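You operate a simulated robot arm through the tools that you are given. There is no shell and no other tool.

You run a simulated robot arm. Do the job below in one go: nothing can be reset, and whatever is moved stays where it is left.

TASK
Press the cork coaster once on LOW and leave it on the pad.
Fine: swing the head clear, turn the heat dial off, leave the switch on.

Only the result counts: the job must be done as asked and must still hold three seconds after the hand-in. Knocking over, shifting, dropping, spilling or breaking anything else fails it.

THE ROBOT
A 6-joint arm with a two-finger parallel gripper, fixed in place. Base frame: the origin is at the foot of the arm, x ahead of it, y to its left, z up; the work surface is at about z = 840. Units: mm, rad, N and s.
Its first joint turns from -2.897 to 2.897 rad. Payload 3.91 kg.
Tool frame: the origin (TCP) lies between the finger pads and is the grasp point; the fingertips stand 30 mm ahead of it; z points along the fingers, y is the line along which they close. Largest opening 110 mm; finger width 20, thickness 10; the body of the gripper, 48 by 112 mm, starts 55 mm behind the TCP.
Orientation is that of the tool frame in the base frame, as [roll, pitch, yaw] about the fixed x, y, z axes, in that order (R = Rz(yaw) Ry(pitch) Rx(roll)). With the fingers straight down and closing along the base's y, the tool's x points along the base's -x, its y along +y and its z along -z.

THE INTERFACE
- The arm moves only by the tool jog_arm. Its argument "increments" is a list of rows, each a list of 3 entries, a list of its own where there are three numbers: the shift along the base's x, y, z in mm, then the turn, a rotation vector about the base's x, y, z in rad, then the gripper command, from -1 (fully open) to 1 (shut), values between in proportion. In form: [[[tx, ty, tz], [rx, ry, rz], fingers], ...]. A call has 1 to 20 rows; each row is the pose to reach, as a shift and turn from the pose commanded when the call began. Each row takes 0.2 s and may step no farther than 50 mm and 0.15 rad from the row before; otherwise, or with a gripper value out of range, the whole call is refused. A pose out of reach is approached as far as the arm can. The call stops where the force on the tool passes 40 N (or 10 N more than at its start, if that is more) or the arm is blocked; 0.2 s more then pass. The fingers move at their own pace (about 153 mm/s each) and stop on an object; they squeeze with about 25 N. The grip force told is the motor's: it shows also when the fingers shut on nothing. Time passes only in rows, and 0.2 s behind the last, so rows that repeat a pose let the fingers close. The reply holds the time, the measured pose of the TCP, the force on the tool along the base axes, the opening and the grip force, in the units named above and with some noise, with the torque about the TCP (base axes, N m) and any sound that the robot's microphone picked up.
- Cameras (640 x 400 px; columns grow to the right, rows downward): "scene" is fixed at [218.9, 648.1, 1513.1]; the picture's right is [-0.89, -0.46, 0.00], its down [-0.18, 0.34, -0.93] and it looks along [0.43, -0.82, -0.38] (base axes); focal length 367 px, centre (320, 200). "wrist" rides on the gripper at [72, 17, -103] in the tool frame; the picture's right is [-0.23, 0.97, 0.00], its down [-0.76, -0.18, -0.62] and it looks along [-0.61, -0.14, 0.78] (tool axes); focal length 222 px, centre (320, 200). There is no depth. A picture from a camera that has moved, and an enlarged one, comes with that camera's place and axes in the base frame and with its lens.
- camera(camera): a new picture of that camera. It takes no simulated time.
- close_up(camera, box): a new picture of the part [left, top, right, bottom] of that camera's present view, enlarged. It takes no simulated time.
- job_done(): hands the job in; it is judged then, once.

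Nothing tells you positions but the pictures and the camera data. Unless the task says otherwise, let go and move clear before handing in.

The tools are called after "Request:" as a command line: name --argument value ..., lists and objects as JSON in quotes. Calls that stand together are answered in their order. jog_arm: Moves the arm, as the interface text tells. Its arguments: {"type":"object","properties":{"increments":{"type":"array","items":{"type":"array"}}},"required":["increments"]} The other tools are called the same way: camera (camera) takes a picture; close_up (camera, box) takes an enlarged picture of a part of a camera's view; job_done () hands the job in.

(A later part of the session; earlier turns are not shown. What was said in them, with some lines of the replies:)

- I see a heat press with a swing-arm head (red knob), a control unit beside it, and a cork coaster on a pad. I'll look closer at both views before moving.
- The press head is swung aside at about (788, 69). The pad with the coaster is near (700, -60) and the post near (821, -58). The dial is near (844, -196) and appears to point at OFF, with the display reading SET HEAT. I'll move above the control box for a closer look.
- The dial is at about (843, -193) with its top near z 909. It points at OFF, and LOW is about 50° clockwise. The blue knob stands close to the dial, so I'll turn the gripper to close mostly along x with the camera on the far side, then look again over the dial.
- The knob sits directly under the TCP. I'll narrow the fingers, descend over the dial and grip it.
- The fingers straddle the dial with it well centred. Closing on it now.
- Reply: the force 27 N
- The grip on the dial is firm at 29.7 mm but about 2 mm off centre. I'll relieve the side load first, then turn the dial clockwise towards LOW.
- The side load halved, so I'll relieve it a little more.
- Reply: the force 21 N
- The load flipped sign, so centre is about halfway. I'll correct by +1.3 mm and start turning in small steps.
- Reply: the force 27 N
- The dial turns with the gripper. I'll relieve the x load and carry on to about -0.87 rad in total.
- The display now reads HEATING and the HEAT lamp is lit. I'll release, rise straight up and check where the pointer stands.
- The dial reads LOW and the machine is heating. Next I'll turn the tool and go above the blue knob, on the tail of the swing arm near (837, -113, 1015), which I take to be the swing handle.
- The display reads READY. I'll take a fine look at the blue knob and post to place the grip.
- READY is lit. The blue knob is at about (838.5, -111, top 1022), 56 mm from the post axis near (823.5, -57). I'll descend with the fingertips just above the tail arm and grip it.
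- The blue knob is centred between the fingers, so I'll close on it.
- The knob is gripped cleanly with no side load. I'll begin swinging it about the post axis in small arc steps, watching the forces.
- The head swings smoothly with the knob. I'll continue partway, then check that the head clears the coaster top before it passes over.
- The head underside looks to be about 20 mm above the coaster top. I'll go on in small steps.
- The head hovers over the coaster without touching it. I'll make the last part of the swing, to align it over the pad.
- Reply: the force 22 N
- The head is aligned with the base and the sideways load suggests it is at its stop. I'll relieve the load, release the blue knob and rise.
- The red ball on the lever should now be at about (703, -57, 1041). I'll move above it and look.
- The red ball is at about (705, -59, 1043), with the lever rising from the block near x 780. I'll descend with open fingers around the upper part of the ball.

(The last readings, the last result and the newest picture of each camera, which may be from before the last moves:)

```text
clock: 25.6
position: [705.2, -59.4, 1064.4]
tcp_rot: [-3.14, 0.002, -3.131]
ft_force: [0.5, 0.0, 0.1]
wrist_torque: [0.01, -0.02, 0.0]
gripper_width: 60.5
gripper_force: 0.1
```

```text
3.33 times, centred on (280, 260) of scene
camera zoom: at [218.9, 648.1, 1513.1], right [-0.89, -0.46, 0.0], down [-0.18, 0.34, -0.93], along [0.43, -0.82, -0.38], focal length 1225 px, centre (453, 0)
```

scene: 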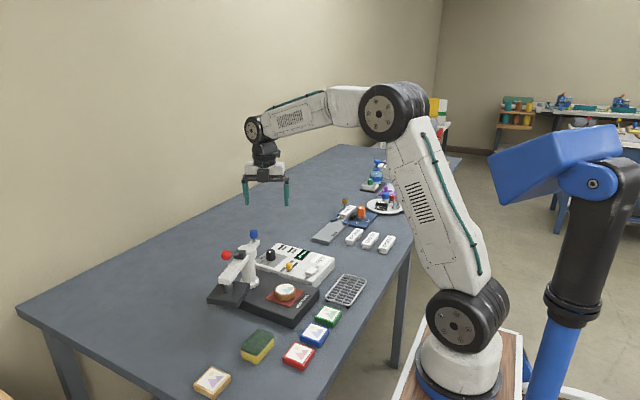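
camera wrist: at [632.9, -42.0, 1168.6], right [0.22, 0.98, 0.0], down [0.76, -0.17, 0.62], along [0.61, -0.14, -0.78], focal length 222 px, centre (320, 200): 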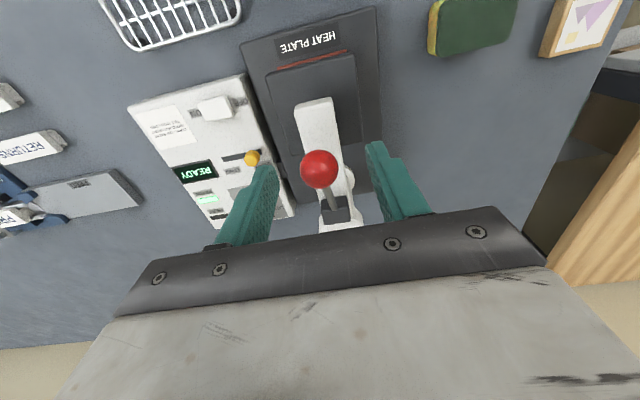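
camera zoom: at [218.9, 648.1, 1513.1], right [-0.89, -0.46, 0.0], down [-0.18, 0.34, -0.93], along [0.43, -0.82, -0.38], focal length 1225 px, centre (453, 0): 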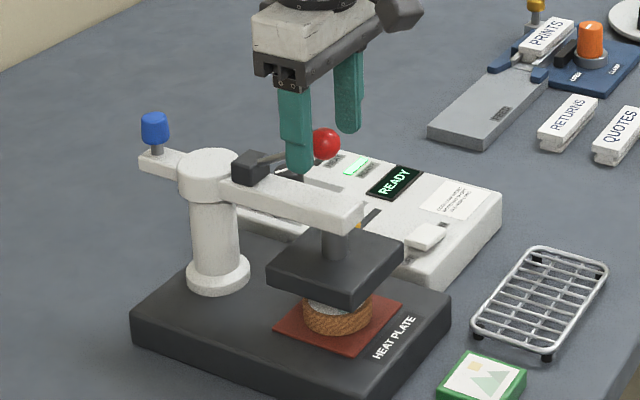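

The ball is centred between the fingers, so I'll grip it.

Request:
jog_arm --increments '[[[0, 0, 0], [0, 0, 0], 1], [[0, 0, 0], [0, 0, 0], 1], [[0, 0, 0], [0, 0, 0], 1]]'

Request:
camera --camera "wrist"

Request:
close_up --camera "scene" --box '[210, 200, 350, 320]'

```text
clock: 26.4
position: [703.3, -59.1, 1063.9]
tcp_rot: [3.142, 0.002, -3.132]
ft_force: [-1.0, -2.0, -0.6]
wrist_torque: [-0.05, 0.11, 0.02]
gripper_width: 24.7
gripper_force: 45.3
```

```text
taken
camera wrist: at [632.9, -42.1, 1168.7], right [0.22, 0.98, 0.0], down [0.76, -0.17, 0.62], along [0.61, -0.14, -0.78], focal length 222 px, centre (320, 200)
```

wrist: 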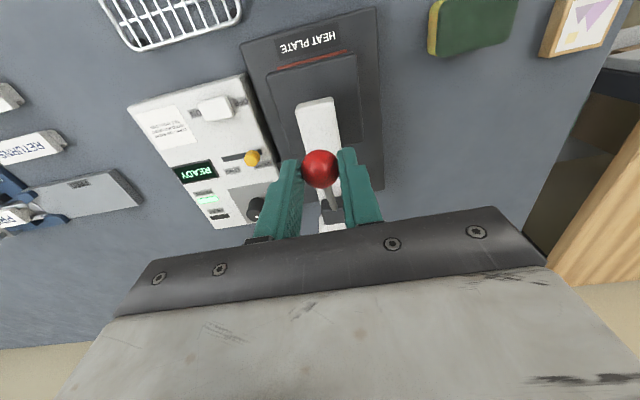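

```text
3.33 times, centred on (280, 260) of scene
camera zoom: at [218.9, 648.1, 1513.1], right [-0.89, -0.46, 0.0], down [-0.18, 0.34, -0.93], along [0.43, -0.82, -0.38], focal length 1225 px, centre (453, 0)
```

zoom: 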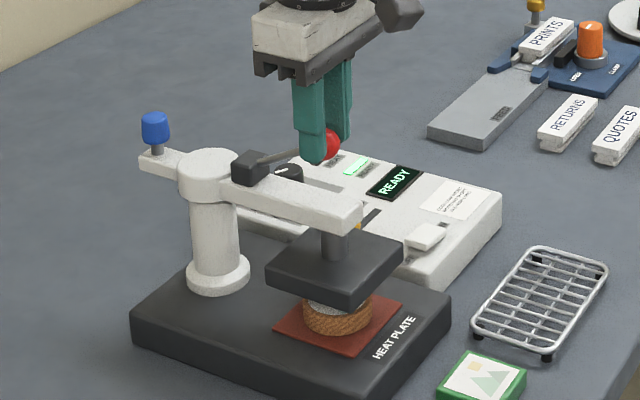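

The grip on the ball is good at 24.7 mm. I'll ease the lever down a little first to gauge resistance, well short of the head touching.

Request:
jog_arm --increments '[[[-1.8, 0, -4], [0, 0, 0], 1], [[-3.6, 0, -8], [0, 0, 0], 1]]'

Request:
close_up --camera "scene" --box '[210, 200, 350, 320]'

Request:
camera --camera "wrist"

```text
clock: 27.0
position: [701.6, -58.6, 1057.1]
tcp_rot: [-3.14, 0.005, -3.13]
ft_force: [2.6, -1.0, 16.9]
wrist_torque: [-0.01, -1.21, 0.0]
gripper_width: 24.7
gripper_force: 45.1
```

```text
3.33 times, centred on (280, 260) of scene
camera zoom: at [218.9, 648.1, 1513.1], right [-0.89, -0.46, 0.0], down [-0.18, 0.34, -0.93], along [0.43, -0.82, -0.38], focal length 1225 px, centre (453, 0)
```

zoom: 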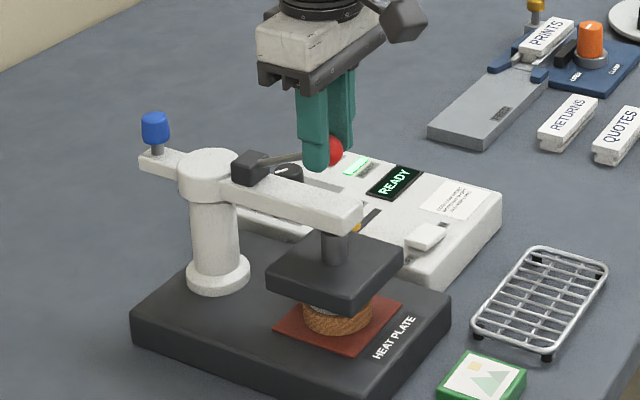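

```text
taken
camera wrist: at [629.8, -42.1, 1161.0], right [0.22, 0.98, 0.0], down [0.76, -0.17, 0.63], along [0.61, -0.14, -0.78], focal length 222 px, centre (320, 200)
```

wrist: 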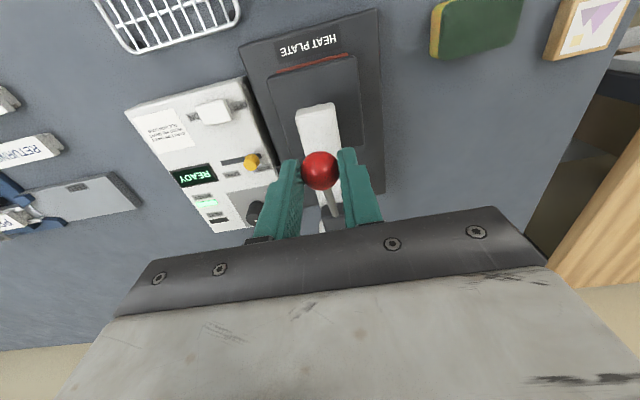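

The lever itself moves almost freely. The load is mostly my grip resisting the ball's rotation, so I'll tilt the tool along with the lever to relieve it.

Request:
jog_arm --increments '[[[-1.1, 0, 0.1], [0, -0.05, 0], 1], [[-2.2, 0, 0.2], [0, -0.1, 0], 1]]'

Request:
close_up --camera "scene" --box '[220, 220, 330, 315]'

```text
clock: 27.6
position: [696.8, -59.4, 1055.0]
tcp_rot: [-3.137, 0.097, -3.131]
ft_force: [-2.3, -1.8, -11.4]
wrist_torque: [-0.01, 1.35, 0.0]
gripper_width: 24.8
gripper_force: 45.3
```

```text
4.21 times, centred on (275, 268) of scene
camera zoom: at [218.9, 648.1, 1513.1], right [-0.89, -0.46, 0.0], down [-0.18, 0.34, -0.93], along [0.43, -0.82, -0.38], focal length 1547 px, centre (510, -84)
```

zoom: 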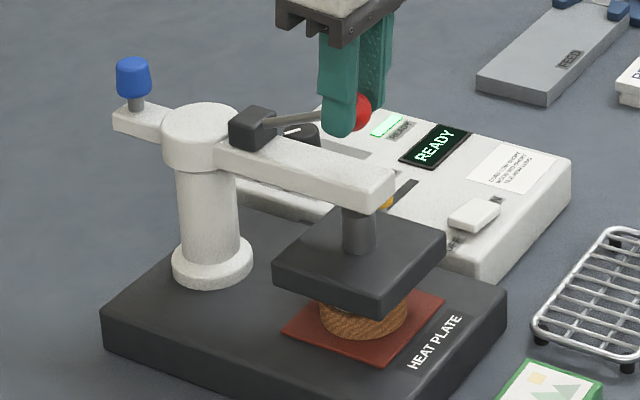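

The sign flipped, so the tool is now slightly ahead of the lever. I'll continue down with a little less tilt and check each stage.

Request:
jog_arm --increments '[[[-1.8, 0, -4.3], [0, -0.02, 0], 1], [[-3.65, 0, -8.6], [0, -0.04, 0], 1]]'

Request:
close_up --camera "scene" --box '[220, 220, 330, 315]'

```text
clock: 28.2
position: [694.8, -58.2, 1050.9]
tcp_rot: [-3.138, 0.145, -3.133]
ft_force: [-10.7, -0.8, 19.7]
wrist_torque: [-0.04, -0.84, -0.03]
gripper_width: 24.5
gripper_force: 45.2
```

```text
4.21 times, centred on (275, 268) of scene
camera zoom: at [218.9, 648.1, 1513.1], right [-0.89, -0.46, 0.0], down [-0.18, 0.34, -0.93], along [0.43, -0.82, -0.38], focal length 1547 px, centre (510, -84)
```

zoom: 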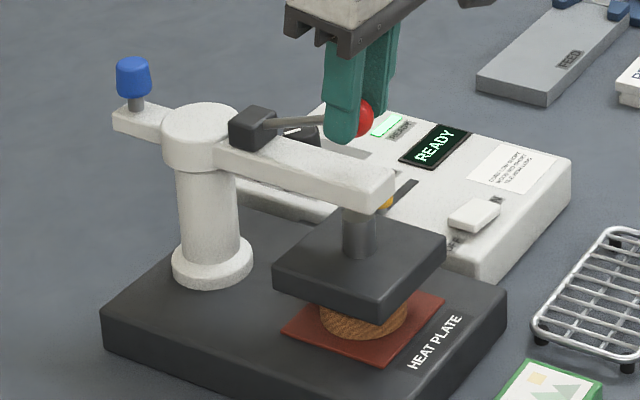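

The head is nearly on the coaster. I'll continue down in small steps to make contact, then watch the display.

Request:
jog_arm --increments '[[[-2.6, 0, -4.3], [0, -0.06, 0], 1], [[-5.2, 0, -8.6], [0, -0.12, 0], 1]]'

Request:
close_up --camera "scene" --box '[220, 220, 330, 315]'

```text
clock: 28.8
position: [690.4, -59.5, 1039.6]
tcp_rot: [-3.136, 0.262, -3.133]
ft_force: [-3.8, -1.2, 9.7]
wrist_torque: [-0.01, -0.35, 0.04]
gripper_width: 24.3
gripper_force: 45.8
```

```text
4.21 times, centred on (275, 268) of scene
camera zoom: at [218.9, 648.1, 1513.1], right [-0.89, -0.46, 0.0], down [-0.18, 0.34, -0.93], along [0.43, -0.82, -0.38], focal length 1547 px, centre (510, -84)
```

zoom: 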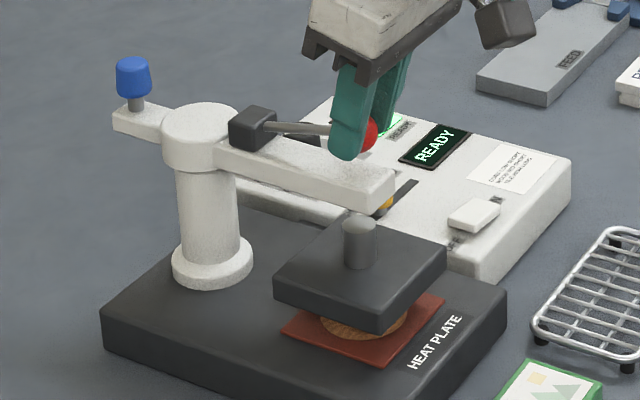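

The head is coming down steadily and the display still reads READY. Continuing.

Request:
jog_arm --increments '[[[-1.7, 0, -4.5], [0, -0.05, 0], 1], [[-3.3, 0, -9], [0, -0.1, 0], 1]]'

Request:
close_up --camera "scene" --box '[220, 220, 330, 315]'

```text
clock: 29.4
position: [687.6, -58.5, 1029.9]
tcp_rot: [-3.136, 0.361, -3.133]
ft_force: [-4.1, -1.8, 5.3]
wrist_torque: [-0.06, -0.23, -0.04]
gripper_width: 24.6
gripper_force: 45.0
```

```text
4.21 times, centred on (275, 268) of scene
camera zoom: at [218.9, 648.1, 1513.1], right [-0.89, -0.46, 0.0], down [-0.18, 0.34, -0.93], along [0.43, -0.82, -0.38], focal length 1547 px, centre (510, -84)
```

zoom: 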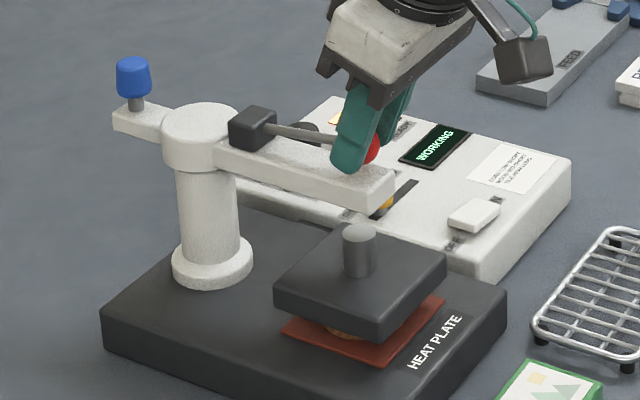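

The display switched to WORKING, so the press is engaged. I'll hold still and watch it.

Request:
jog_arm --increments '[[[0, 0, 0], [0, 0, 0], 1], [[0, 0, 0], [0, 0, 0], 1]]'

Request:
close_up --camera "scene" --box '[230, 230, 330, 305]'

```text
clock: 30.0
position: [686.8, -57.9, 1030.3]
tcp_rot: [-3.136, 0.359, -3.132]
ft_force: [-2.5, -1.2, 1.2]
wrist_torque: [-0.05, 0.03, -0.01]
gripper_width: 24.6
gripper_force: 44.7
```

```text
5.33 times, centred on (280, 268) of scene
camera zoom: at [218.9, 648.1, 1513.1], right [-0.89, -0.46, 0.0], down [-0.18, 0.34, -0.93], along [0.43, -0.82, -0.38], focal length 1960 px, centre (533, -160)
```

zoom: 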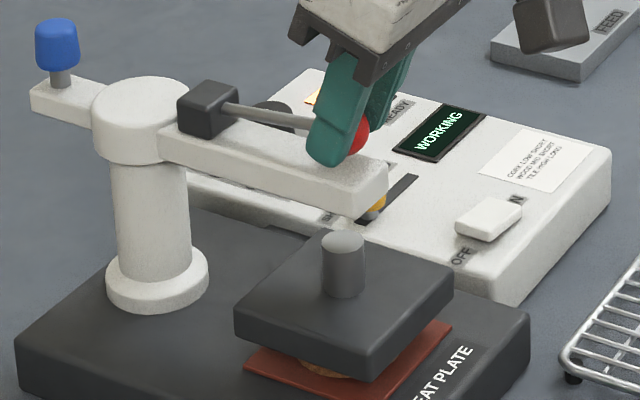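

Still WORKING and the force is light. I'll keep holding.

Request:
jog_arm --increments '[[[0, 0, 0], [0, 0, 0], 1], [[0, 0, 0], [0, 0, 0], 1], [[0, 0, 0], [0, 0, 0], 1]]'

Request:
close_up --camera "scene" --box '[270, 240, 330, 285]'

```text
clock: 30.8
position: [687.0, -57.9, 1031.4]
tcp_rot: [-3.136, 0.362, -3.13]
ft_force: [-3.5, -1.5, -0.5]
wrist_torque: [0.01, 0.19, 0.0]
gripper_width: 24.6
gripper_force: 44.9
```

```text
8.89 times, centred on (300, 262) of scene
camera zoom: at [218.9, 648.1, 1513.1], right [-0.89, -0.46, 0.0], down [-0.18, 0.34, -0.93], along [0.43, -0.82, -0.38], focal length 3266 px, centre (498, -356)
```

zoom: 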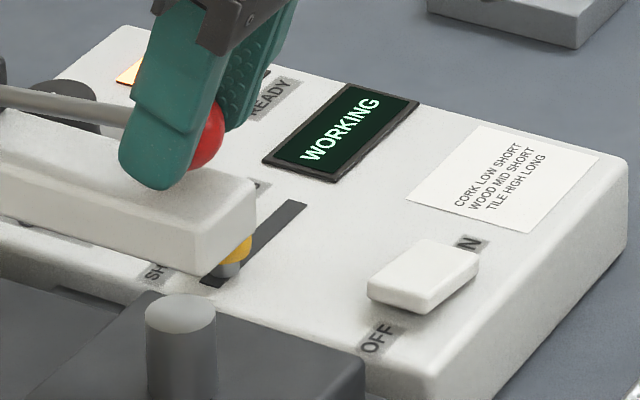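

Still WORKING. I'll hold longer.

Request:
jog_arm --increments '[[[0, 0, 0], [0, 0, 0], 1], [[0, 0, 0], [0, 0, 0], 1], [[0, 0, 0], [0, 0, 0], 1]]'

Request:
close_up --camera "scene" --box '[230, 230, 330, 305]'

```text
clock: 31.6
position: [687.5, -60.4, 1029.7]
tcp_rot: [-3.136, 0.361, -3.132]
ft_force: [-5.0, -1.4, -1.6]
wrist_torque: [-0.01, 0.35, -0.01]
gripper_width: 24.7
gripper_force: 44.7
```

```text
5.33 times, centred on (280, 268) of scene
camera zoom: at [218.9, 648.1, 1513.1], right [-0.89, -0.46, 0.0], down [-0.18, 0.34, -0.93], along [0.43, -0.82, -0.38], focal length 1960 px, centre (533, -160)
```

zoom: 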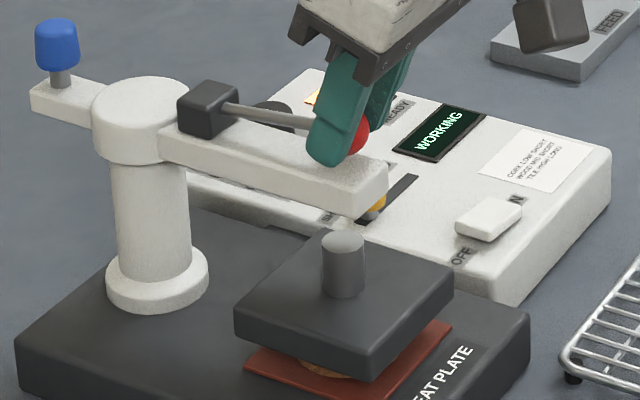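

Still WORKING, and nothing has moved. I'll hold on.

Request:
jog_arm --increments '[[[0, 0, 0], [0, 0, 0], 1], [[0, 0, 0], [0, 0, 0], 1], [[0, 0, 0], [0, 0, 0], 1]]'

Request:
close_up --camera "scene" --box '[270, 240, 330, 285]'

```text
clock: 32.4
position: [686.5, -57.8, 1030.6]
tcp_rot: [-3.137, 0.359, -3.132]
ft_force: [-5.3, -1.2, -1.7]
wrist_torque: [0.0, 0.4, -0.08]
gripper_width: 24.7
gripper_force: 44.6
```

```text
8.89 times, centred on (300, 262) of scene
camera zoom: at [218.9, 648.1, 1513.1], right [-0.89, -0.46, 0.0], down [-0.18, 0.34, -0.93], along [0.43, -0.82, -0.38], focal length 3266 px, centre (498, -356)
```

zoom: 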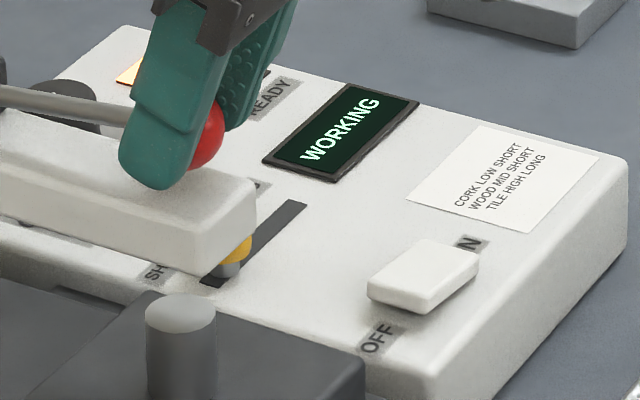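

Still WORKING at about 3 s, so I'll continue to hold.

Request:
jog_arm --increments '[[[0, 0, 0], [0, 0, 0], 1], [[0, 0, 0], [0, 0, 0], 1], [[0, 0, 0], [0, 0, 0], 1]]'

Request:
close_up --camera "scene" --box '[270, 240, 330, 285]'

```text
clock: 33.2
position: [688.4, -57.3, 1029.7]
tcp_rot: [-3.137, 0.361, -3.131]
ft_force: [-5.8, -0.5, -2.2]
wrist_torque: [-0.02, 0.38, -0.06]
gripper_width: 24.4
gripper_force: 44.8
```

```text
8.89 times, centred on (300, 262) of scene
camera zoom: at [218.9, 648.1, 1513.1], right [-0.89, -0.46, 0.0], down [-0.18, 0.34, -0.93], along [0.43, -0.82, -0.38], focal length 3266 px, centre (498, -356)
```

zoom: 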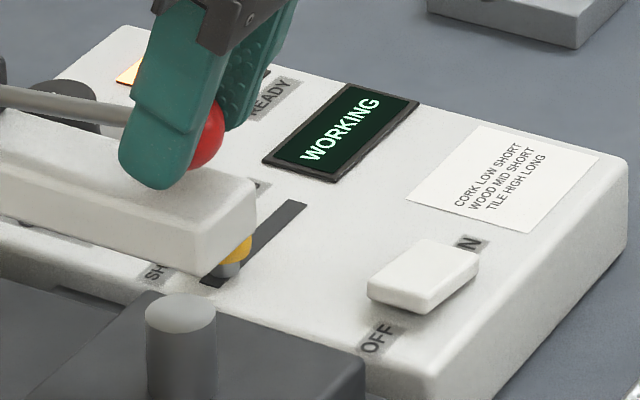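

Still WORKING, so I'll keep holding.

Request:
jog_arm --increments '[[[0, 0, 0], [0, 0, 0], 1], [[0, 0, 0], [0, 0, 0], 1], [[0, 0, 0], [0, 0, 0], 1]]'

Request:
close_up --camera "scene" --box '[270, 240, 330, 285]'

```text
clock: 34.0
position: [686.4, -58.6, 1030.5]
tcp_rot: [-3.135, 0.362, -3.13]
ft_force: [-5.4, -0.9, -1.7]
wrist_torque: [-0.04, 0.38, 0.01]
gripper_width: 24.2
gripper_force: 45.1
```

```text
8.89 times, centred on (300, 262) of scene
camera zoom: at [218.9, 648.1, 1513.1], right [-0.89, -0.46, 0.0], down [-0.18, 0.34, -0.93], along [0.43, -0.82, -0.38], focal length 3266 px, centre (498, -356)
```

zoom: 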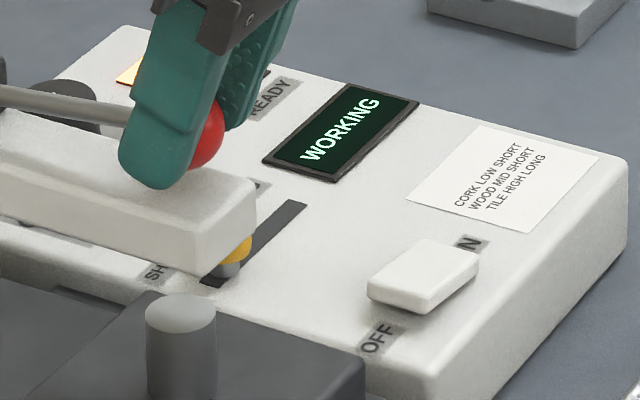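

Still WORKING at about 4.8 s, holding on.

Request:
jog_arm --increments '[[[0, 0, 0], [0, 0, 0], 1], [[0, 0, 0], [0, 0, 0], 1], [[0, 0, 0], [0, 0, 0], 1]]'

Request:
close_up --camera "scene" --box '[270, 240, 330, 285]'

```text
clock: 34.8
position: [687.8, -59.1, 1030.7]
tcp_rot: [-3.136, 0.362, -3.132]
ft_force: [-4.9, -0.5, -1.3]
wrist_torque: [-0.05, 0.33, -0.02]
gripper_width: 24.4
gripper_force: 45.1
```

```text
8.89 times, centred on (300, 262) of scene
camera zoom: at [218.9, 648.1, 1513.1], right [-0.89, -0.46, 0.0], down [-0.18, 0.34, -0.93], along [0.43, -0.82, -0.38], focal length 3266 px, centre (498, -356)
```

zoom: 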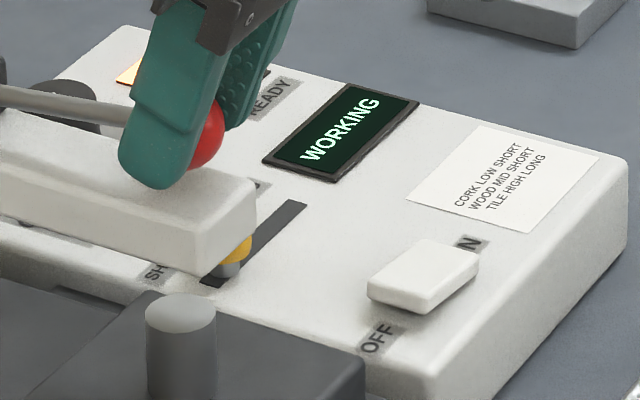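

Still WORKING at 5.6 s. I'll check that the head is actually seated while I hold a bit longer.

Request:
jog_arm --increments '[[[0, 0, 0], [0, 0, 0], 1], [[0, 0, 0], [0, 0, 0], 1], [[0, 0, 0], [0, 0, 0], 1]]'

Request:
close_up --camera "scene" --box '[260, 255, 340, 315]'

Request:
camera --camera "wrist"

```text
clock: 35.6
position: [687.9, -58.1, 1030.7]
tcp_rot: [-3.137, 0.361, -3.131]
ft_force: [-4.7, -2.1, 0.9]
wrist_torque: [-0.01, 0.76, -0.01]
gripper_width: 24.5
gripper_force: 44.6
```

```text
6.67 times, centred on (300, 285) of scene
camera zoom: at [218.9, 648.1, 1513.1], right [-0.89, -0.46, 0.0], down [-0.18, 0.34, -0.93], along [0.43, -0.82, -0.38], focal length 2450 px, centre (453, -367)
```

zoom: 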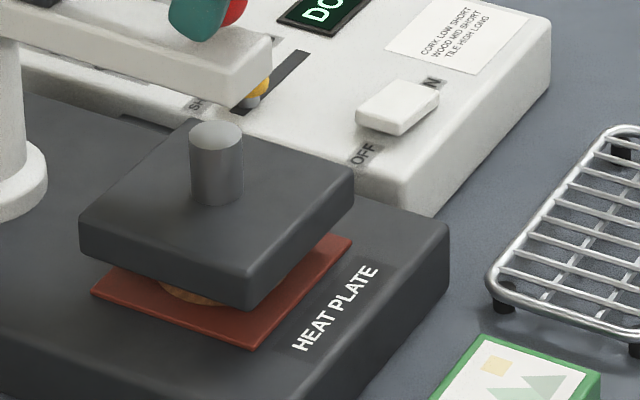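

```text
taken
camera wrist: at [583.7, -41.4, 1102.5], right [0.2, 0.98, 0.07], down [0.49, -0.17, 0.85], along [0.85, -0.14, -0.52], focal length 222 px, centre (320, 200)
```

wrist: 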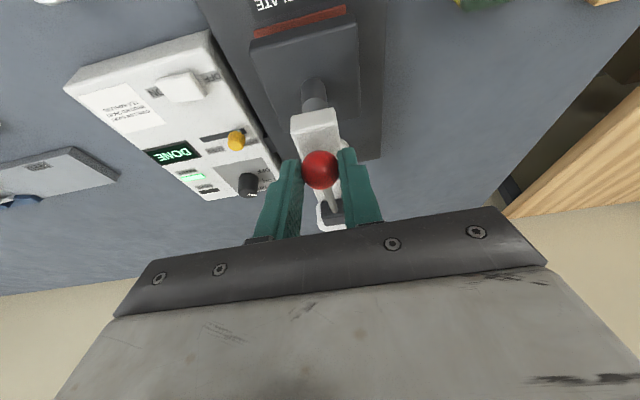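

The display shows DONE, so I'll raise the lever back along the same arc to lift the head.

Request:
jog_arm --increments '[[[1.7, 0, 4.5], [0, 0.05, 0], 1], [[3.3, 0, 9], [0, 0.1, 0], 1], [[5.6, 0, 13.2], [0, 0.145, 0], 1], [[7.85, 0, 17.5], [0, 0.19, 0], 1], [[10.2, 0, 21.6], [0, 0.235, 0], 1], [[12.65, 0, 25.7], [0, 0.28, 0], 1], [[15.3, 0, 29.8], [0, 0.32, 0], 1], [[17.95, 0, 34], [0, 0.36, 0], 1]]'

Request:
close_up --camera "scene" --box '[220, 210, 340, 315]'

Request:
camera --camera "wrist"

```text
clock: 37.4
position: [704.7, -58.5, 1063.8]
tcp_rot: [-3.139, -0.001, -3.132]
ft_force: [-6.1, -2.2, -14.7]
wrist_torque: [-0.03, 0.3, 0.0]
gripper_width: 24.8
gripper_force: 44.5
```

```text
3.81 times, centred on (280, 262) of scene
camera zoom: at [218.9, 648.1, 1513.1], right [-0.89, -0.46, 0.0], down [-0.18, 0.34, -0.93], along [0.43, -0.82, -0.38], focal length 1400 px, centre (472, -38)
```

zoom: 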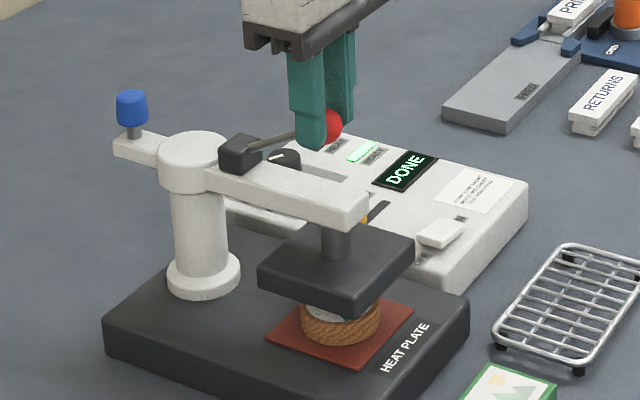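

```text
taken
camera wrist: at [633.6, -41.9, 1168.2], right [0.22, 0.98, 0.0], down [0.76, -0.17, 0.62], along [0.61, -0.14, -0.78], focal length 222 px, centre (320, 200)
```

wrist: 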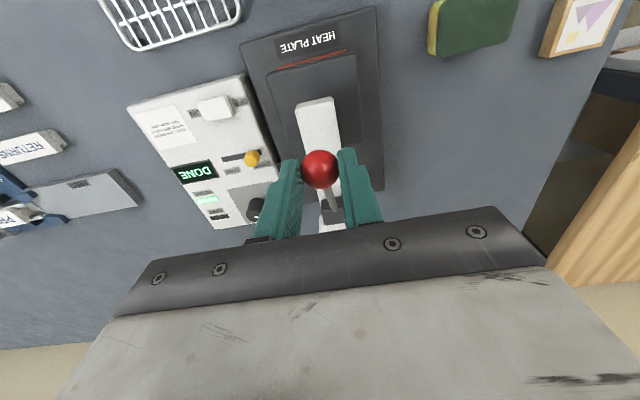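

DONE, and the head is fully raised with the coaster in place. I'll relieve the upward pull, release the ball and watch that the lever stays up.

Request:
jog_arm --increments '[[[0, 0, -1], [0, 0, 0], 1], [[0, 0, -1], [0, 0, 0], -0.1], [[0, 0, -1], [0, 0, 0], -0.1]]'

Request:
close_up --camera "scene" --box '[220, 210, 340, 315]'

Request:
camera --camera "wrist"

```text
clock: 38.2
position: [704.9, -58.8, 1063.1]
tcp_rot: [-3.139, 0.002, -3.131]
ft_force: [-0.2, -0.5, 0.8]
wrist_torque: [0.0, 0.01, 0.03]
gripper_width: 60.6
gripper_force: 0.0
```

```text
3.81 times, centred on (280, 262) of scene
camera zoom: at [218.9, 648.1, 1513.1], right [-0.89, -0.46, 0.0], down [-0.18, 0.34, -0.93], along [0.43, -0.82, -0.38], focal length 1400 px, centre (472, -38)
```

zoom: 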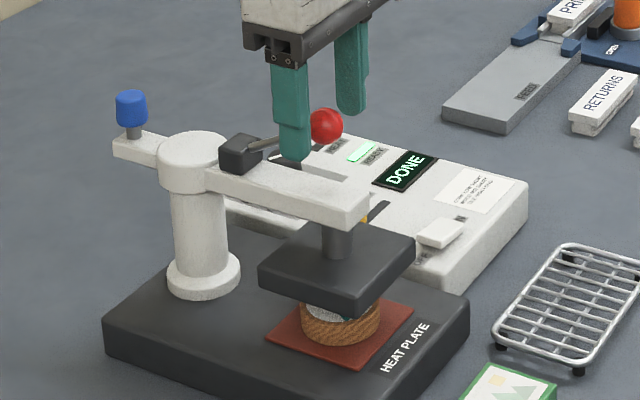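

```text
taken
camera wrist: at [633.8, -41.6, 1167.9], right [0.22, 0.98, 0.0], down [0.76, -0.17, 0.63], along [0.61, -0.14, -0.78], focal length 222 px, centre (320, 200)
```

wrist: 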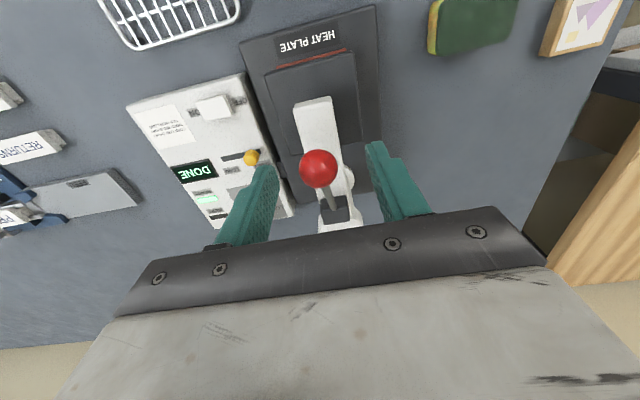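

The lever stays up. Next I'll go back to the blue knob to swing the head clear again.

Request:
jog_arm --increments '[[[0, 0, 35], [0, 0, 0], -0.1], [[0, 0, 68], [0, 0, 0], -0.1], [[43, 0, 68], [0, 0, 0], -0.1], [[86, 0, 68], [0, 0, 0], -0.1], [[130, -0.3, 68], [0, 0, 0], -0.1], [[173.4, -0.5, 68], [0, 0, 0], -0.1], [[173.4, -0.5, 30], [0, 0, 0], -0.1], [[173.4, -0.5, 30], [0, 0, 0], -0.1]]'

Request:
camera --camera "wrist"

Request:
close_up --camera "scene" --box '[200, 180, 340, 315]'

```text
clock: 40.0
position: [878.6, -59.8, 1092.6]
tcp_rot: [-3.138, 0.001, -3.129]
ft_force: [-1.0, 0.6, 0.9]
wrist_torque: [-0.05, 0.01, 0.05]
gripper_width: 60.8
gripper_force: 0.0
```

```text
taken
camera wrist: at [807.2, -42.3, 1197.0], right [0.22, 0.98, 0.0], down [0.76, -0.17, 0.62], along [0.61, -0.14, -0.78], focal length 222 px, centre (320, 200)
```

wrist: 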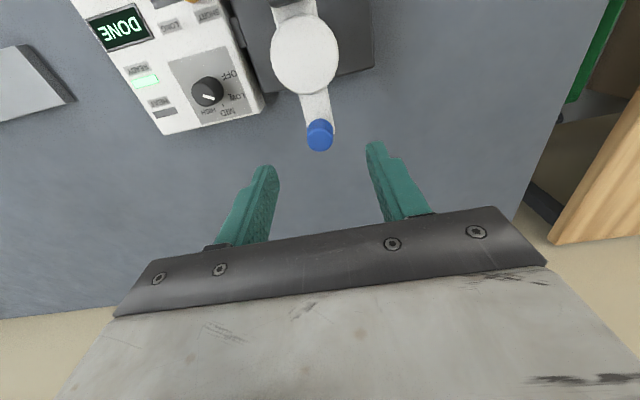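

```text
2.96 times, centred on (270, 248) of scene
camera zoom: at [218.9, 648.1, 1513.1], right [-0.89, -0.46, 0.0], down [-0.18, 0.34, -0.93], along [0.43, -0.82, -0.38], focal length 1089 px, centre (468, 59)
```

zoom: 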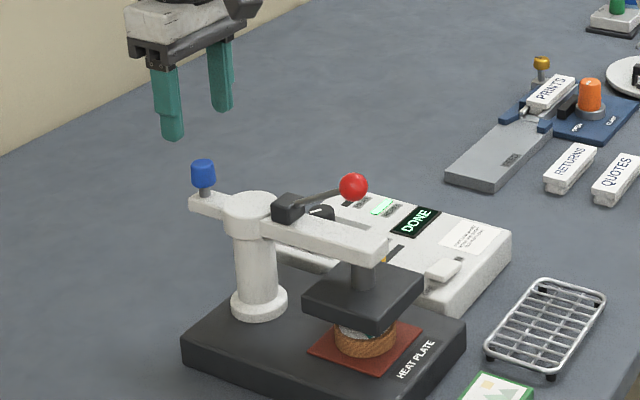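

The blue knob is directly below. I'll descend and grip it.

Request:
jog_arm --increments '[[[0, 0, -30], [0, 0, 0], -0.1], [[0, 0, -52], [0, 0, 0], -0.1], [[0, 0, -63], [0, 0, 0], -0.1], [[0, 0, -63], [0, 0, 0], 1], [[0, 0, -63], [0, 0, 0], 1], [[0, 0, -63], [0, 0, 0], 1]]'

Request:
camera --camera "wrist"

```text
clock: 41.4
position: [878.8, -59.0, 1030.2]
tcp_rot: [-3.14, 0.002, -3.132]
ft_force: [-0.7, -5.0, -4.9]
wrist_torque: [-0.15, -1.03, 0.04]
gripper_width: 23.6
gripper_force: 45.3
```

```text
taken
camera wrist: at [807.0, -42.8, 1134.4], right [0.22, 0.98, 0.0], down [0.76, -0.17, 0.62], along [0.61, -0.14, -0.78], focal length 222 px, centre (320, 200)
```

wrist: 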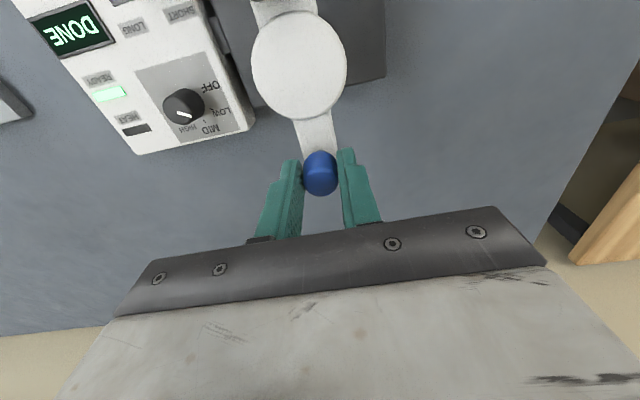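

The knob is gripped. I'll swing the head back clear along the reverse arc, first half first.

Request:
jog_arm --increments '[[[-0.73, -7.2, 0], [0, 0, -0.13], 1], [[-2.38, -14.25, 0], [0, 0, -0.26], 1], [[-4.94, -21.03, 0], [0, 0, -0.39], 1], [[-8.35, -27.42, 0], [0, 0, -0.52], 1], [[-12.57, -33.3, 0], [0, 0, -0.65], 1]]'

Request:
close_up --camera "scene" --box '[200, 210, 340, 315]'

```text
clock: 42.6
position: [865.9, -93.1, 1029.6]
tcp_rot: [-3.139, 0.001, 2.5]
ft_force: [10.7, -5.0, -1.7]
wrist_torque: [-0.39, -0.64, -0.09]
gripper_width: 23.5
gripper_force: 45.0
```

```text
3.81 times, centred on (270, 262) of scene
camera zoom: at [218.9, 648.1, 1513.1], right [-0.89, -0.46, 0.0], down [-0.18, 0.34, -0.93], along [0.43, -0.82, -0.38], focal length 1400 px, centre (510, -38)
```

zoom: 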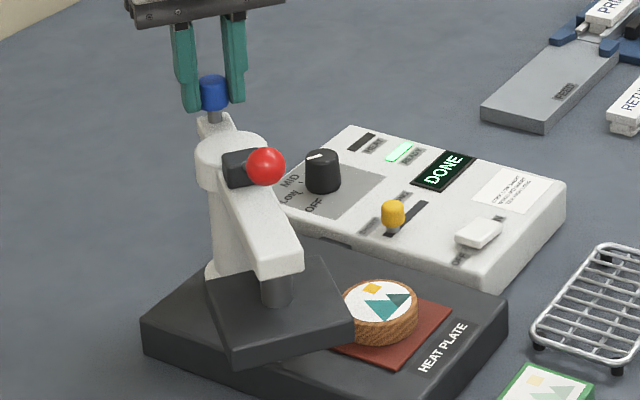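

The coaster's print is now vivid and it hasn't moved. I'll finish the swing to the original clear position.

Request:
jog_arm --increments '[[[-4.4, -5.8, 0], [0, 0, -0.13], 1], [[-10.0, -10.5, 0], [0, 0, -0.26], 1], [[-16.2, -14.4, 0], [0, 0, -0.39], 1], [[-22.9, -17.5, 0], [0, 0, -0.52], 1], [[-28.3, -19.3, 0], [0, 0, -0.62], 1], [[-28.3, -19.3, 0], [0, 0, -0.62], 1]]'

Request:
close_up --camera "scene" --box '[190, 200, 350, 310]'

Request:
camera --camera "wrist"

```text
clock: 44.0
position: [838.6, -110.6, 1030.6]
tcp_rot: [-3.14, 0.001, 1.883]
ft_force: [11.6, 2.7, -8.1]
wrist_torque: [0.37, -0.27, 0.04]
gripper_width: 23.5
gripper_force: 45.1
```

```text
3.64 times, centred on (270, 255) of scene
camera zoom: at [218.9, 648.1, 1513.1], right [-0.89, -0.46, 0.0], down [-0.18, 0.34, -0.93], along [0.43, -0.82, -0.38], focal length 1336 px, centre (502, 0)
```

zoom: 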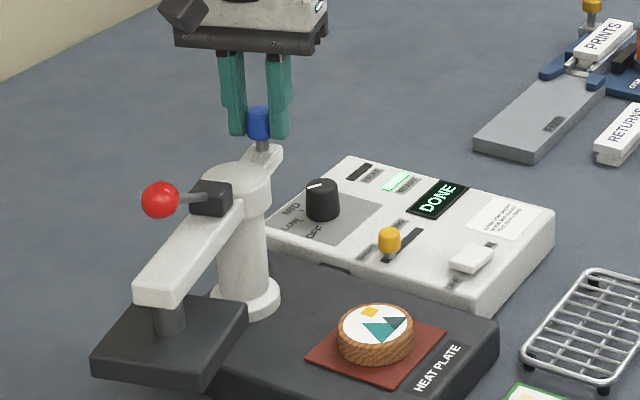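

```text
taken
camera wrist: at [833.7, -35.9, 1134.5], right [1.0, 0.08, 0.0], down [0.06, -0.78, 0.62], along [0.05, -0.62, -0.78], focal length 222 px, centre (320, 200)
```

wrist: 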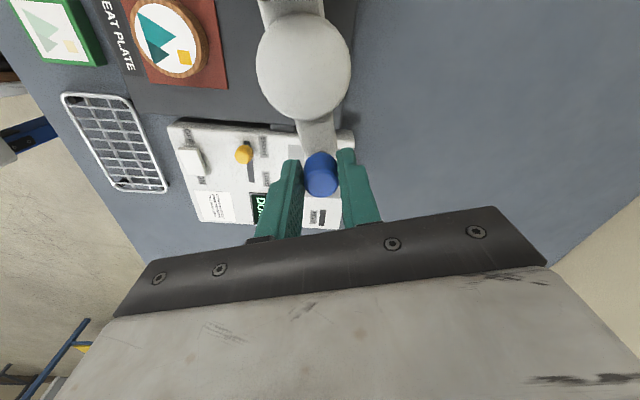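

The head is back in its original clear position. I'll release the blue knob and rise.

Request:
jog_arm --increments '[[[0, 0, 0], [0, 0, 0], -0.1], [[0, 0, 0], [0, 0, 0], -0.1], [[0, 0, 25], [0, 0, 0], -0.1], [[0, 0, 70], [0, 0, 0], -0.1]]'

Request:
close_up --camera "scene" --box '[190, 200, 350, 310]'

```text
clock: 45.0
position: [837.4, -111.1, 1099.9]
tcp_rot: [-3.139, 0.0, 1.881]
ft_force: [0.5, 0.7, -0.1]
wrist_torque: [0.0, 0.01, 0.0]
gripper_width: 60.4
gripper_force: 0.1
```

```text
3.64 times, centred on (270, 255) of scene
camera zoom: at [218.9, 648.1, 1513.1], right [-0.89, -0.46, 0.0], down [-0.18, 0.34, -0.93], along [0.43, -0.82, -0.38], focal length 1336 px, centre (502, 0)
```

zoom: 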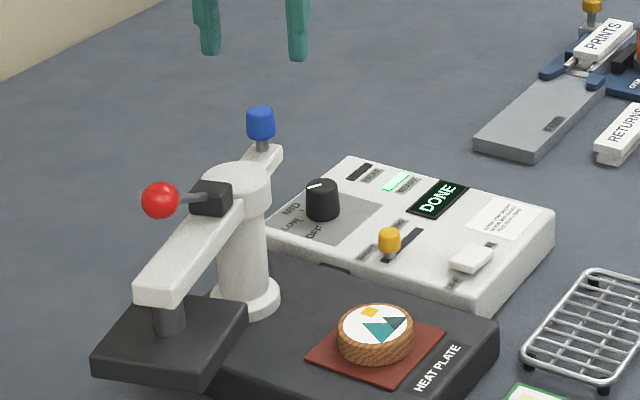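

The head stays clear with the coaster on the pad. Next I'll turn the tool and move above the dial to turn it off.

Request:
jog_arm --increments '[[[0, -5, 0], [0, 0, 0.1406], -0.1], [[0, -10, 0], [0, 0, 0.2812], -0.1], [[1, -15, 0], [0, 0, 0.4218], -0.1], [[1, -20, 0], [0, 0, 0.5624], -0.1], [[1, -25, 0], [0, 0, 0.7029], -0.1], [[2, -30, 0], [0, 0, 0.8435], -0.1], [[2, -35, 0], [0, 0, 0.9841], -0.1], [[2, -40, 0], [0, 0, 1.1247], -0.1], [[3, -45, 0], [0, 0, 1.2653], -0.1], [[3, -50, 0], [0, 0, 1.4059], -0.1], [[3, -55, 0], [0, 0, 1.5465], -0.1], [[4, -60, 0], [0, 0, 1.6871], -0.1], [[4, -65, 0], [0, 0, 1.8276], -0.1], [[4, -70, 0], [0, 0, 1.9682], -0.1], [[5, -74, 0], [0, 0, 2.1088], -0.1], [[5, -78, 0], [0, 0, 2.2494], -0.1], [[5.3, -81.9, 0], [0, 0, 2.39], -0.1], [[5.3, -81.9, 0], [0, 0, 2.39], -0.1]]'

Request:
camera --camera "wrist"

Request:
close_up --camera "wrist" --box '[240, 30, 400, 130]'

```text
clock: 48.8
position: [843.2, -194.2, 1100.5]
tcp_rot: [-3.14, 0.001, -2.009]
ft_force: [-0.5, -0.6, -0.9]
wrist_torque: [0.02, 0.04, 0.01]
gripper_width: 60.4
gripper_force: 0.0
```

```text
taken
camera wrist: at [797.9, -251.3, 1204.4], right [-0.79, 0.62, 0.0], down [0.48, 0.61, 0.62], along [0.39, 0.49, -0.78], focal length 222 px, centre (320, 200)
```

wrist: 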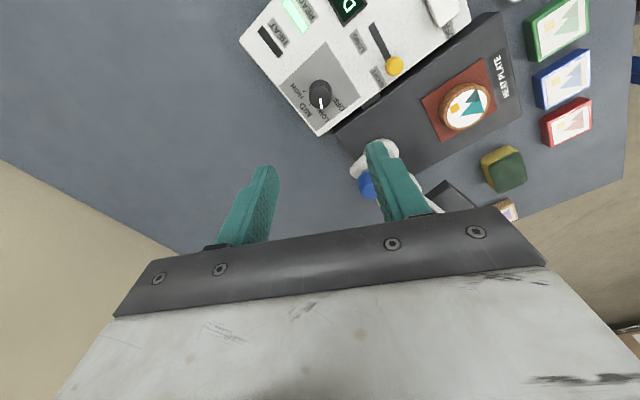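

```text
4.00 times, centred on (320, 80) of wrist
camera zoom: at [797.9, -251.3, 1204.4], right [-0.79, 0.62, 0.0], down [0.48, 0.61, 0.62], along [0.39, 0.49, -0.78], focal length 888 px, centre (320, 680)
```

zoom: 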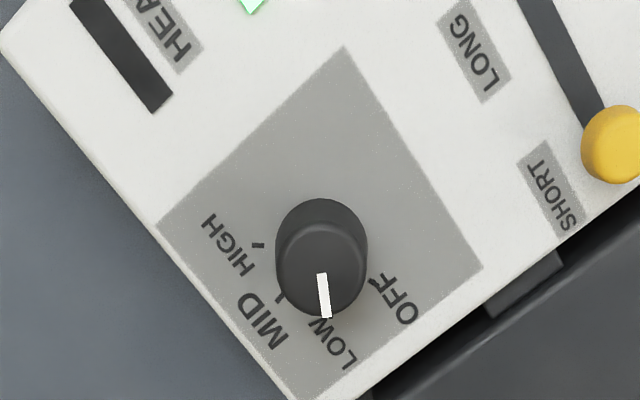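

The dial sits centred below, pointing at LOW. I'll descend and grip it.

Request:
jog_arm --increments '[[[0, 0, -45], [0, 0, 0], -0.1], [[0, 0, -90], [0, 0, 0], -0.1], [[0, 0, -130], [0, 0, 0], -0.1], [[0, 0, -160], [0, 0, 0], -0.1], [[0, 0, -175], [0, 0, 0], -0.1], [[0, 0, -183], [0, 0, 0], -0.1], [[0, 0, -183], [0, 0, 0], 1], [[0, 0, -183], [0, 0, 0], 1], [[0, 0, -183], [0, 0, 0], 1]]'

Request:
camera --camera "wrist"

```text
clock: 50.8
position: [843.2, -194.5, 915.7]
tcp_rot: [-3.14, 0.002, -2.011]
ft_force: [-7.0, 2.1, -3.1]
wrist_torque: [0.23, 0.08, -0.02]
gripper_width: 29.6
gripper_force: 44.9
```

```text
taken
camera wrist: at [797.5, -251.1, 1021.3], right [-0.78, 0.62, 0.0], down [0.48, 0.61, 0.62], along [0.39, 0.49, -0.78], focal length 222 px, centre (320, 200)
```

wrist: 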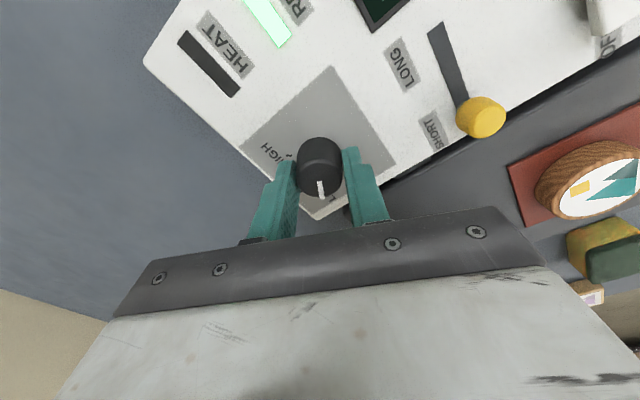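

A good grip with low load. I'll turn the dial counter-clockwise back towards OFF.

Request:
jog_arm --increments '[[[0, 0, 0], [0, 0, 0.1], 1], [[0, 0, 0], [0, 0, 0.2], 1], [[0, 0, 0], [0, 0, 0.3], 1], [[0, 0, 0], [0, 0, 0.4], 1]]'

```text
clock: 51.8
position: [841.8, -192.6, 916.6]
tcp_rot: [-3.141, 0.002, -1.609]
ft_force: [-17.1, 6.7, -5.5]
wrist_torque: [-0.73, 0.52, -0.04]
gripper_width: 29.8
gripper_force: 45.2
```

The side load is modest. I'll ease x back slightly and continue to the OFF mark.

Request:
jog_arm --increments '[[[-1.0, 0.3, 0], [0, 0, 0], 1], [[-1.4, 0.4, 0], [0, 0, 0.1], 1], [[-1.4, 0.4, 0], [0, 0, 0.2], 1], [[-1.4, 0.4, 0], [0, 0, 0.3], 1], [[-1.4, 0.4, 0], [0, 0, 0.4], 1], [[-1.4, 0.4, 0], [0, 0, 0.47], 1]]'

Request:
camera --camera "wrist"

Request:
close_up --camera "scene" --box '[230, 220, 350, 300]'

```text
clock: 53.2
position: [841.0, -195.0, 918.1]
tcp_rot: [-3.14, 0.003, -1.14]
ft_force: [-12.7, -0.2, -4.6]
wrist_torque: [-0.7, 0.13, -0.01]
gripper_width: 29.9
gripper_force: 44.7
```

```text
taken
camera wrist: at [857.1, -265.8, 1021.3], right [-0.98, -0.2, 0.0], down [-0.16, 0.77, 0.62], along [-0.12, 0.61, -0.78], focal length 222 px, centre (320, 200)
```

wrist: 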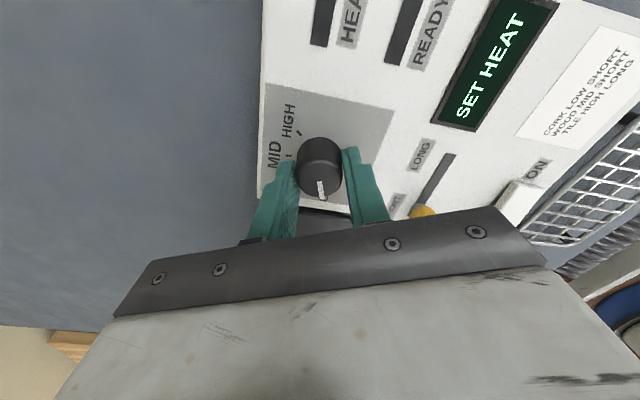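

```text
5.00 times, centred on (290, 260) of scene
camera zoom: at [218.9, 648.1, 1513.1], right [-0.89, -0.46, 0.0], down [-0.18, 0.34, -0.93], along [0.43, -0.82, -0.38], focal length 1837 px, centre (470, -100)
```

zoom: 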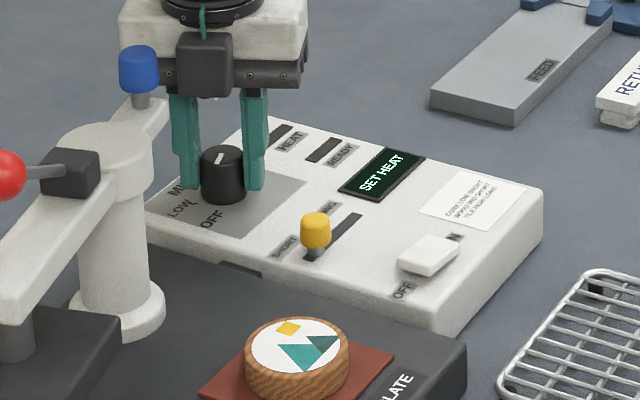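

The display is back to SET HEAT with the lamps out, so the dial is off. I'll release, rise and verify the pointer.

Request:
jog_arm --increments '[[[0, 0, 0], [0, 0, 0], -0.1], [[0, 0, 0], [0, 0, 0], -0.1], [[0, 0, 30], [0, 0, 0], -0.1], [[0, 0, 75], [0, 0, 0], -0.1], [[0, 0, 120], [0, 0, 0], -0.1], [[0, 0, 165], [0, 0, 0], -0.1], [[0, 0, 200], [0, 0, 0], -0.1]]'

Request:
close_up --camera "wrist" --box '[240, 0, 480, 150]'

Request:
close_up --camera "scene" --box '[190, 210, 350, 340]'

Request:
camera --camera "scene"

```text
clock: 54.8
position: [841.2, -193.3, 1116.4]
tcp_rot: [-3.14, 0.001, -1.141]
ft_force: [0.1, -1.1, -0.5]
wrist_torque: [0.0, 0.02, 0.0]
gripper_width: 60.6
gripper_force: 0.1
```

```text
2.67 times, centred on (360, 75) of wrist
camera zoom: at [856.7, -266.2, 1221.7], right [-0.98, -0.2, 0.0], down [-0.16, 0.77, 0.62], along [-0.12, 0.61, -0.78], focal length 592 px, centre (213, 533)
```

zoom: 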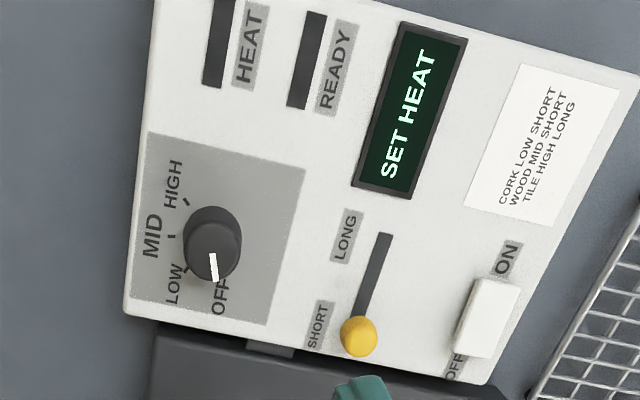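

```text
3.08 times, centred on (270, 275) of scene
camera zoom: at [218.9, 648.1, 1513.1], right [-0.89, -0.46, 0.0], down [-0.18, 0.34, -0.93], along [0.43, -0.82, -0.38], focal length 1130 px, centre (474, -31)
```

zoom: 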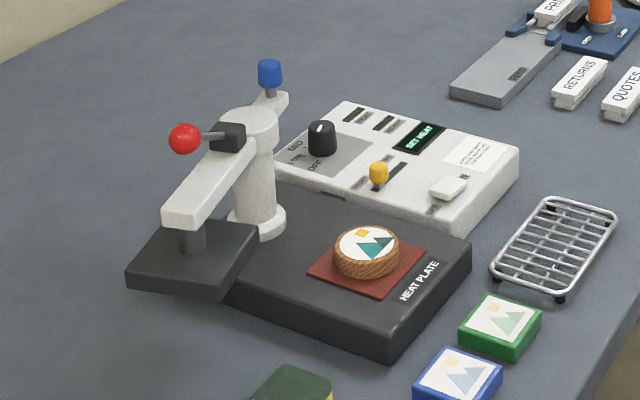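

```text
taken
```

scene: 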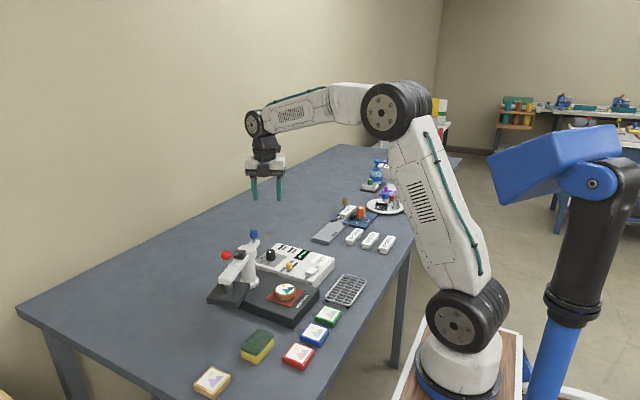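

Everything looks right. I'll check the dial pointer more closely against the OFF mark before handing in.

Request:
close_up --camera "wrist" --box '[285, 60, 355, 125]'

Request:
close_up --camera "scene" --box '[240, 230, 340, 290]'

```text
6.15 times, centred on (320, 92) of wrist
camera zoom: at [856.7, -266.2, 1221.7], right [-0.98, -0.2, 0.0], down [-0.16, 0.77, 0.62], along [-0.12, 0.61, -0.78], focal length 1367 px, centre (320, 862)
```

zoom: 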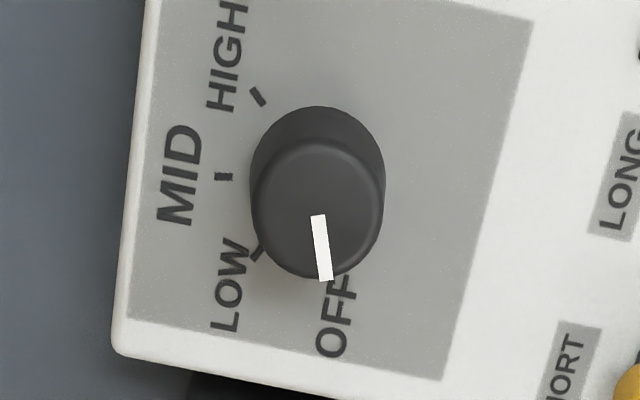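

```text
6.40 times, centred on (290, 260) of scene
camera zoom: at [218.9, 648.1, 1513.1], right [-0.89, -0.46, 0.0], down [-0.18, 0.34, -0.93], along [0.43, -0.82, -0.38], focal length 2352 px, centre (512, -184)
```

zoom: 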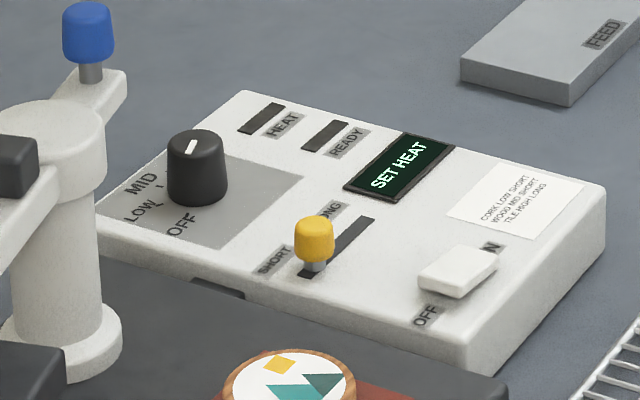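

The pointer reads about 109°, right on the OFF mark, and the display shows SET HEAT with the switch still on. I'll lift a bit farther clear and then hand in.

Request:
jog_arm --increments '[[[-10, 0, 45], [0, 0, 0], -0.1], [[-20, 0, 90], [0, 0, 0], -0.1], [[-30, 0, 130], [0, 0, 0], -0.1], [[-30, 0, 130], [0, 0, 0], -0.1], [[-30, 0, 130], [0, 0, 0], -0.1]]'

Request:
close_up --camera "scene" --box '[190, 210, 350, 340]'

```text
clock: 56.0
position: [811.3, -194.2, 1246.7]
tcp_rot: [-3.14, 0.002, -1.141]
ft_force: [-0.3, -1.0, 0.2]
wrist_torque: [-0.01, 0.02, 0.02]
gripper_width: 60.5
gripper_force: 0.0
```

```text
3.08 times, centred on (270, 275) of scene
camera zoom: at [218.9, 648.1, 1513.1], right [-0.89, -0.46, 0.0], down [-0.18, 0.34, -0.93], along [0.43, -0.82, -0.38], focal length 1130 px, centre (474, -31)
```

zoom: 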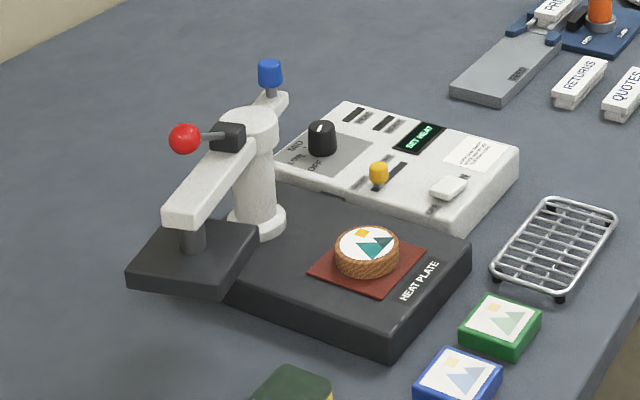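

The coaster has been pressed once on LOW and is still on the pad. The head is clear, the dial is off, the switch is on and the arm is clear, so I'm handing in.

Request:
job_done

```text
The job is handed in.
```

I pressed the cork coaster once on LOW with the timer on SHORT. The display went from WORKING to DONE, and the coaster's print came out noticeably more vivid. I've handed the job in, but no verdict has come back.

At hand-in:
- **Coaster:** still in place on the pad.
- **Head:** raised and swung back to its original clear position.
- **Heat dial:** on the OFF mark, with the display back to SET HEAT and both lamps out.
- **Switch:** I never touched it. The display is still lit, so the power is on.
- **Arm:** it has let go of everything and is well above the table. Nothing else appeared to move in the last pictures.
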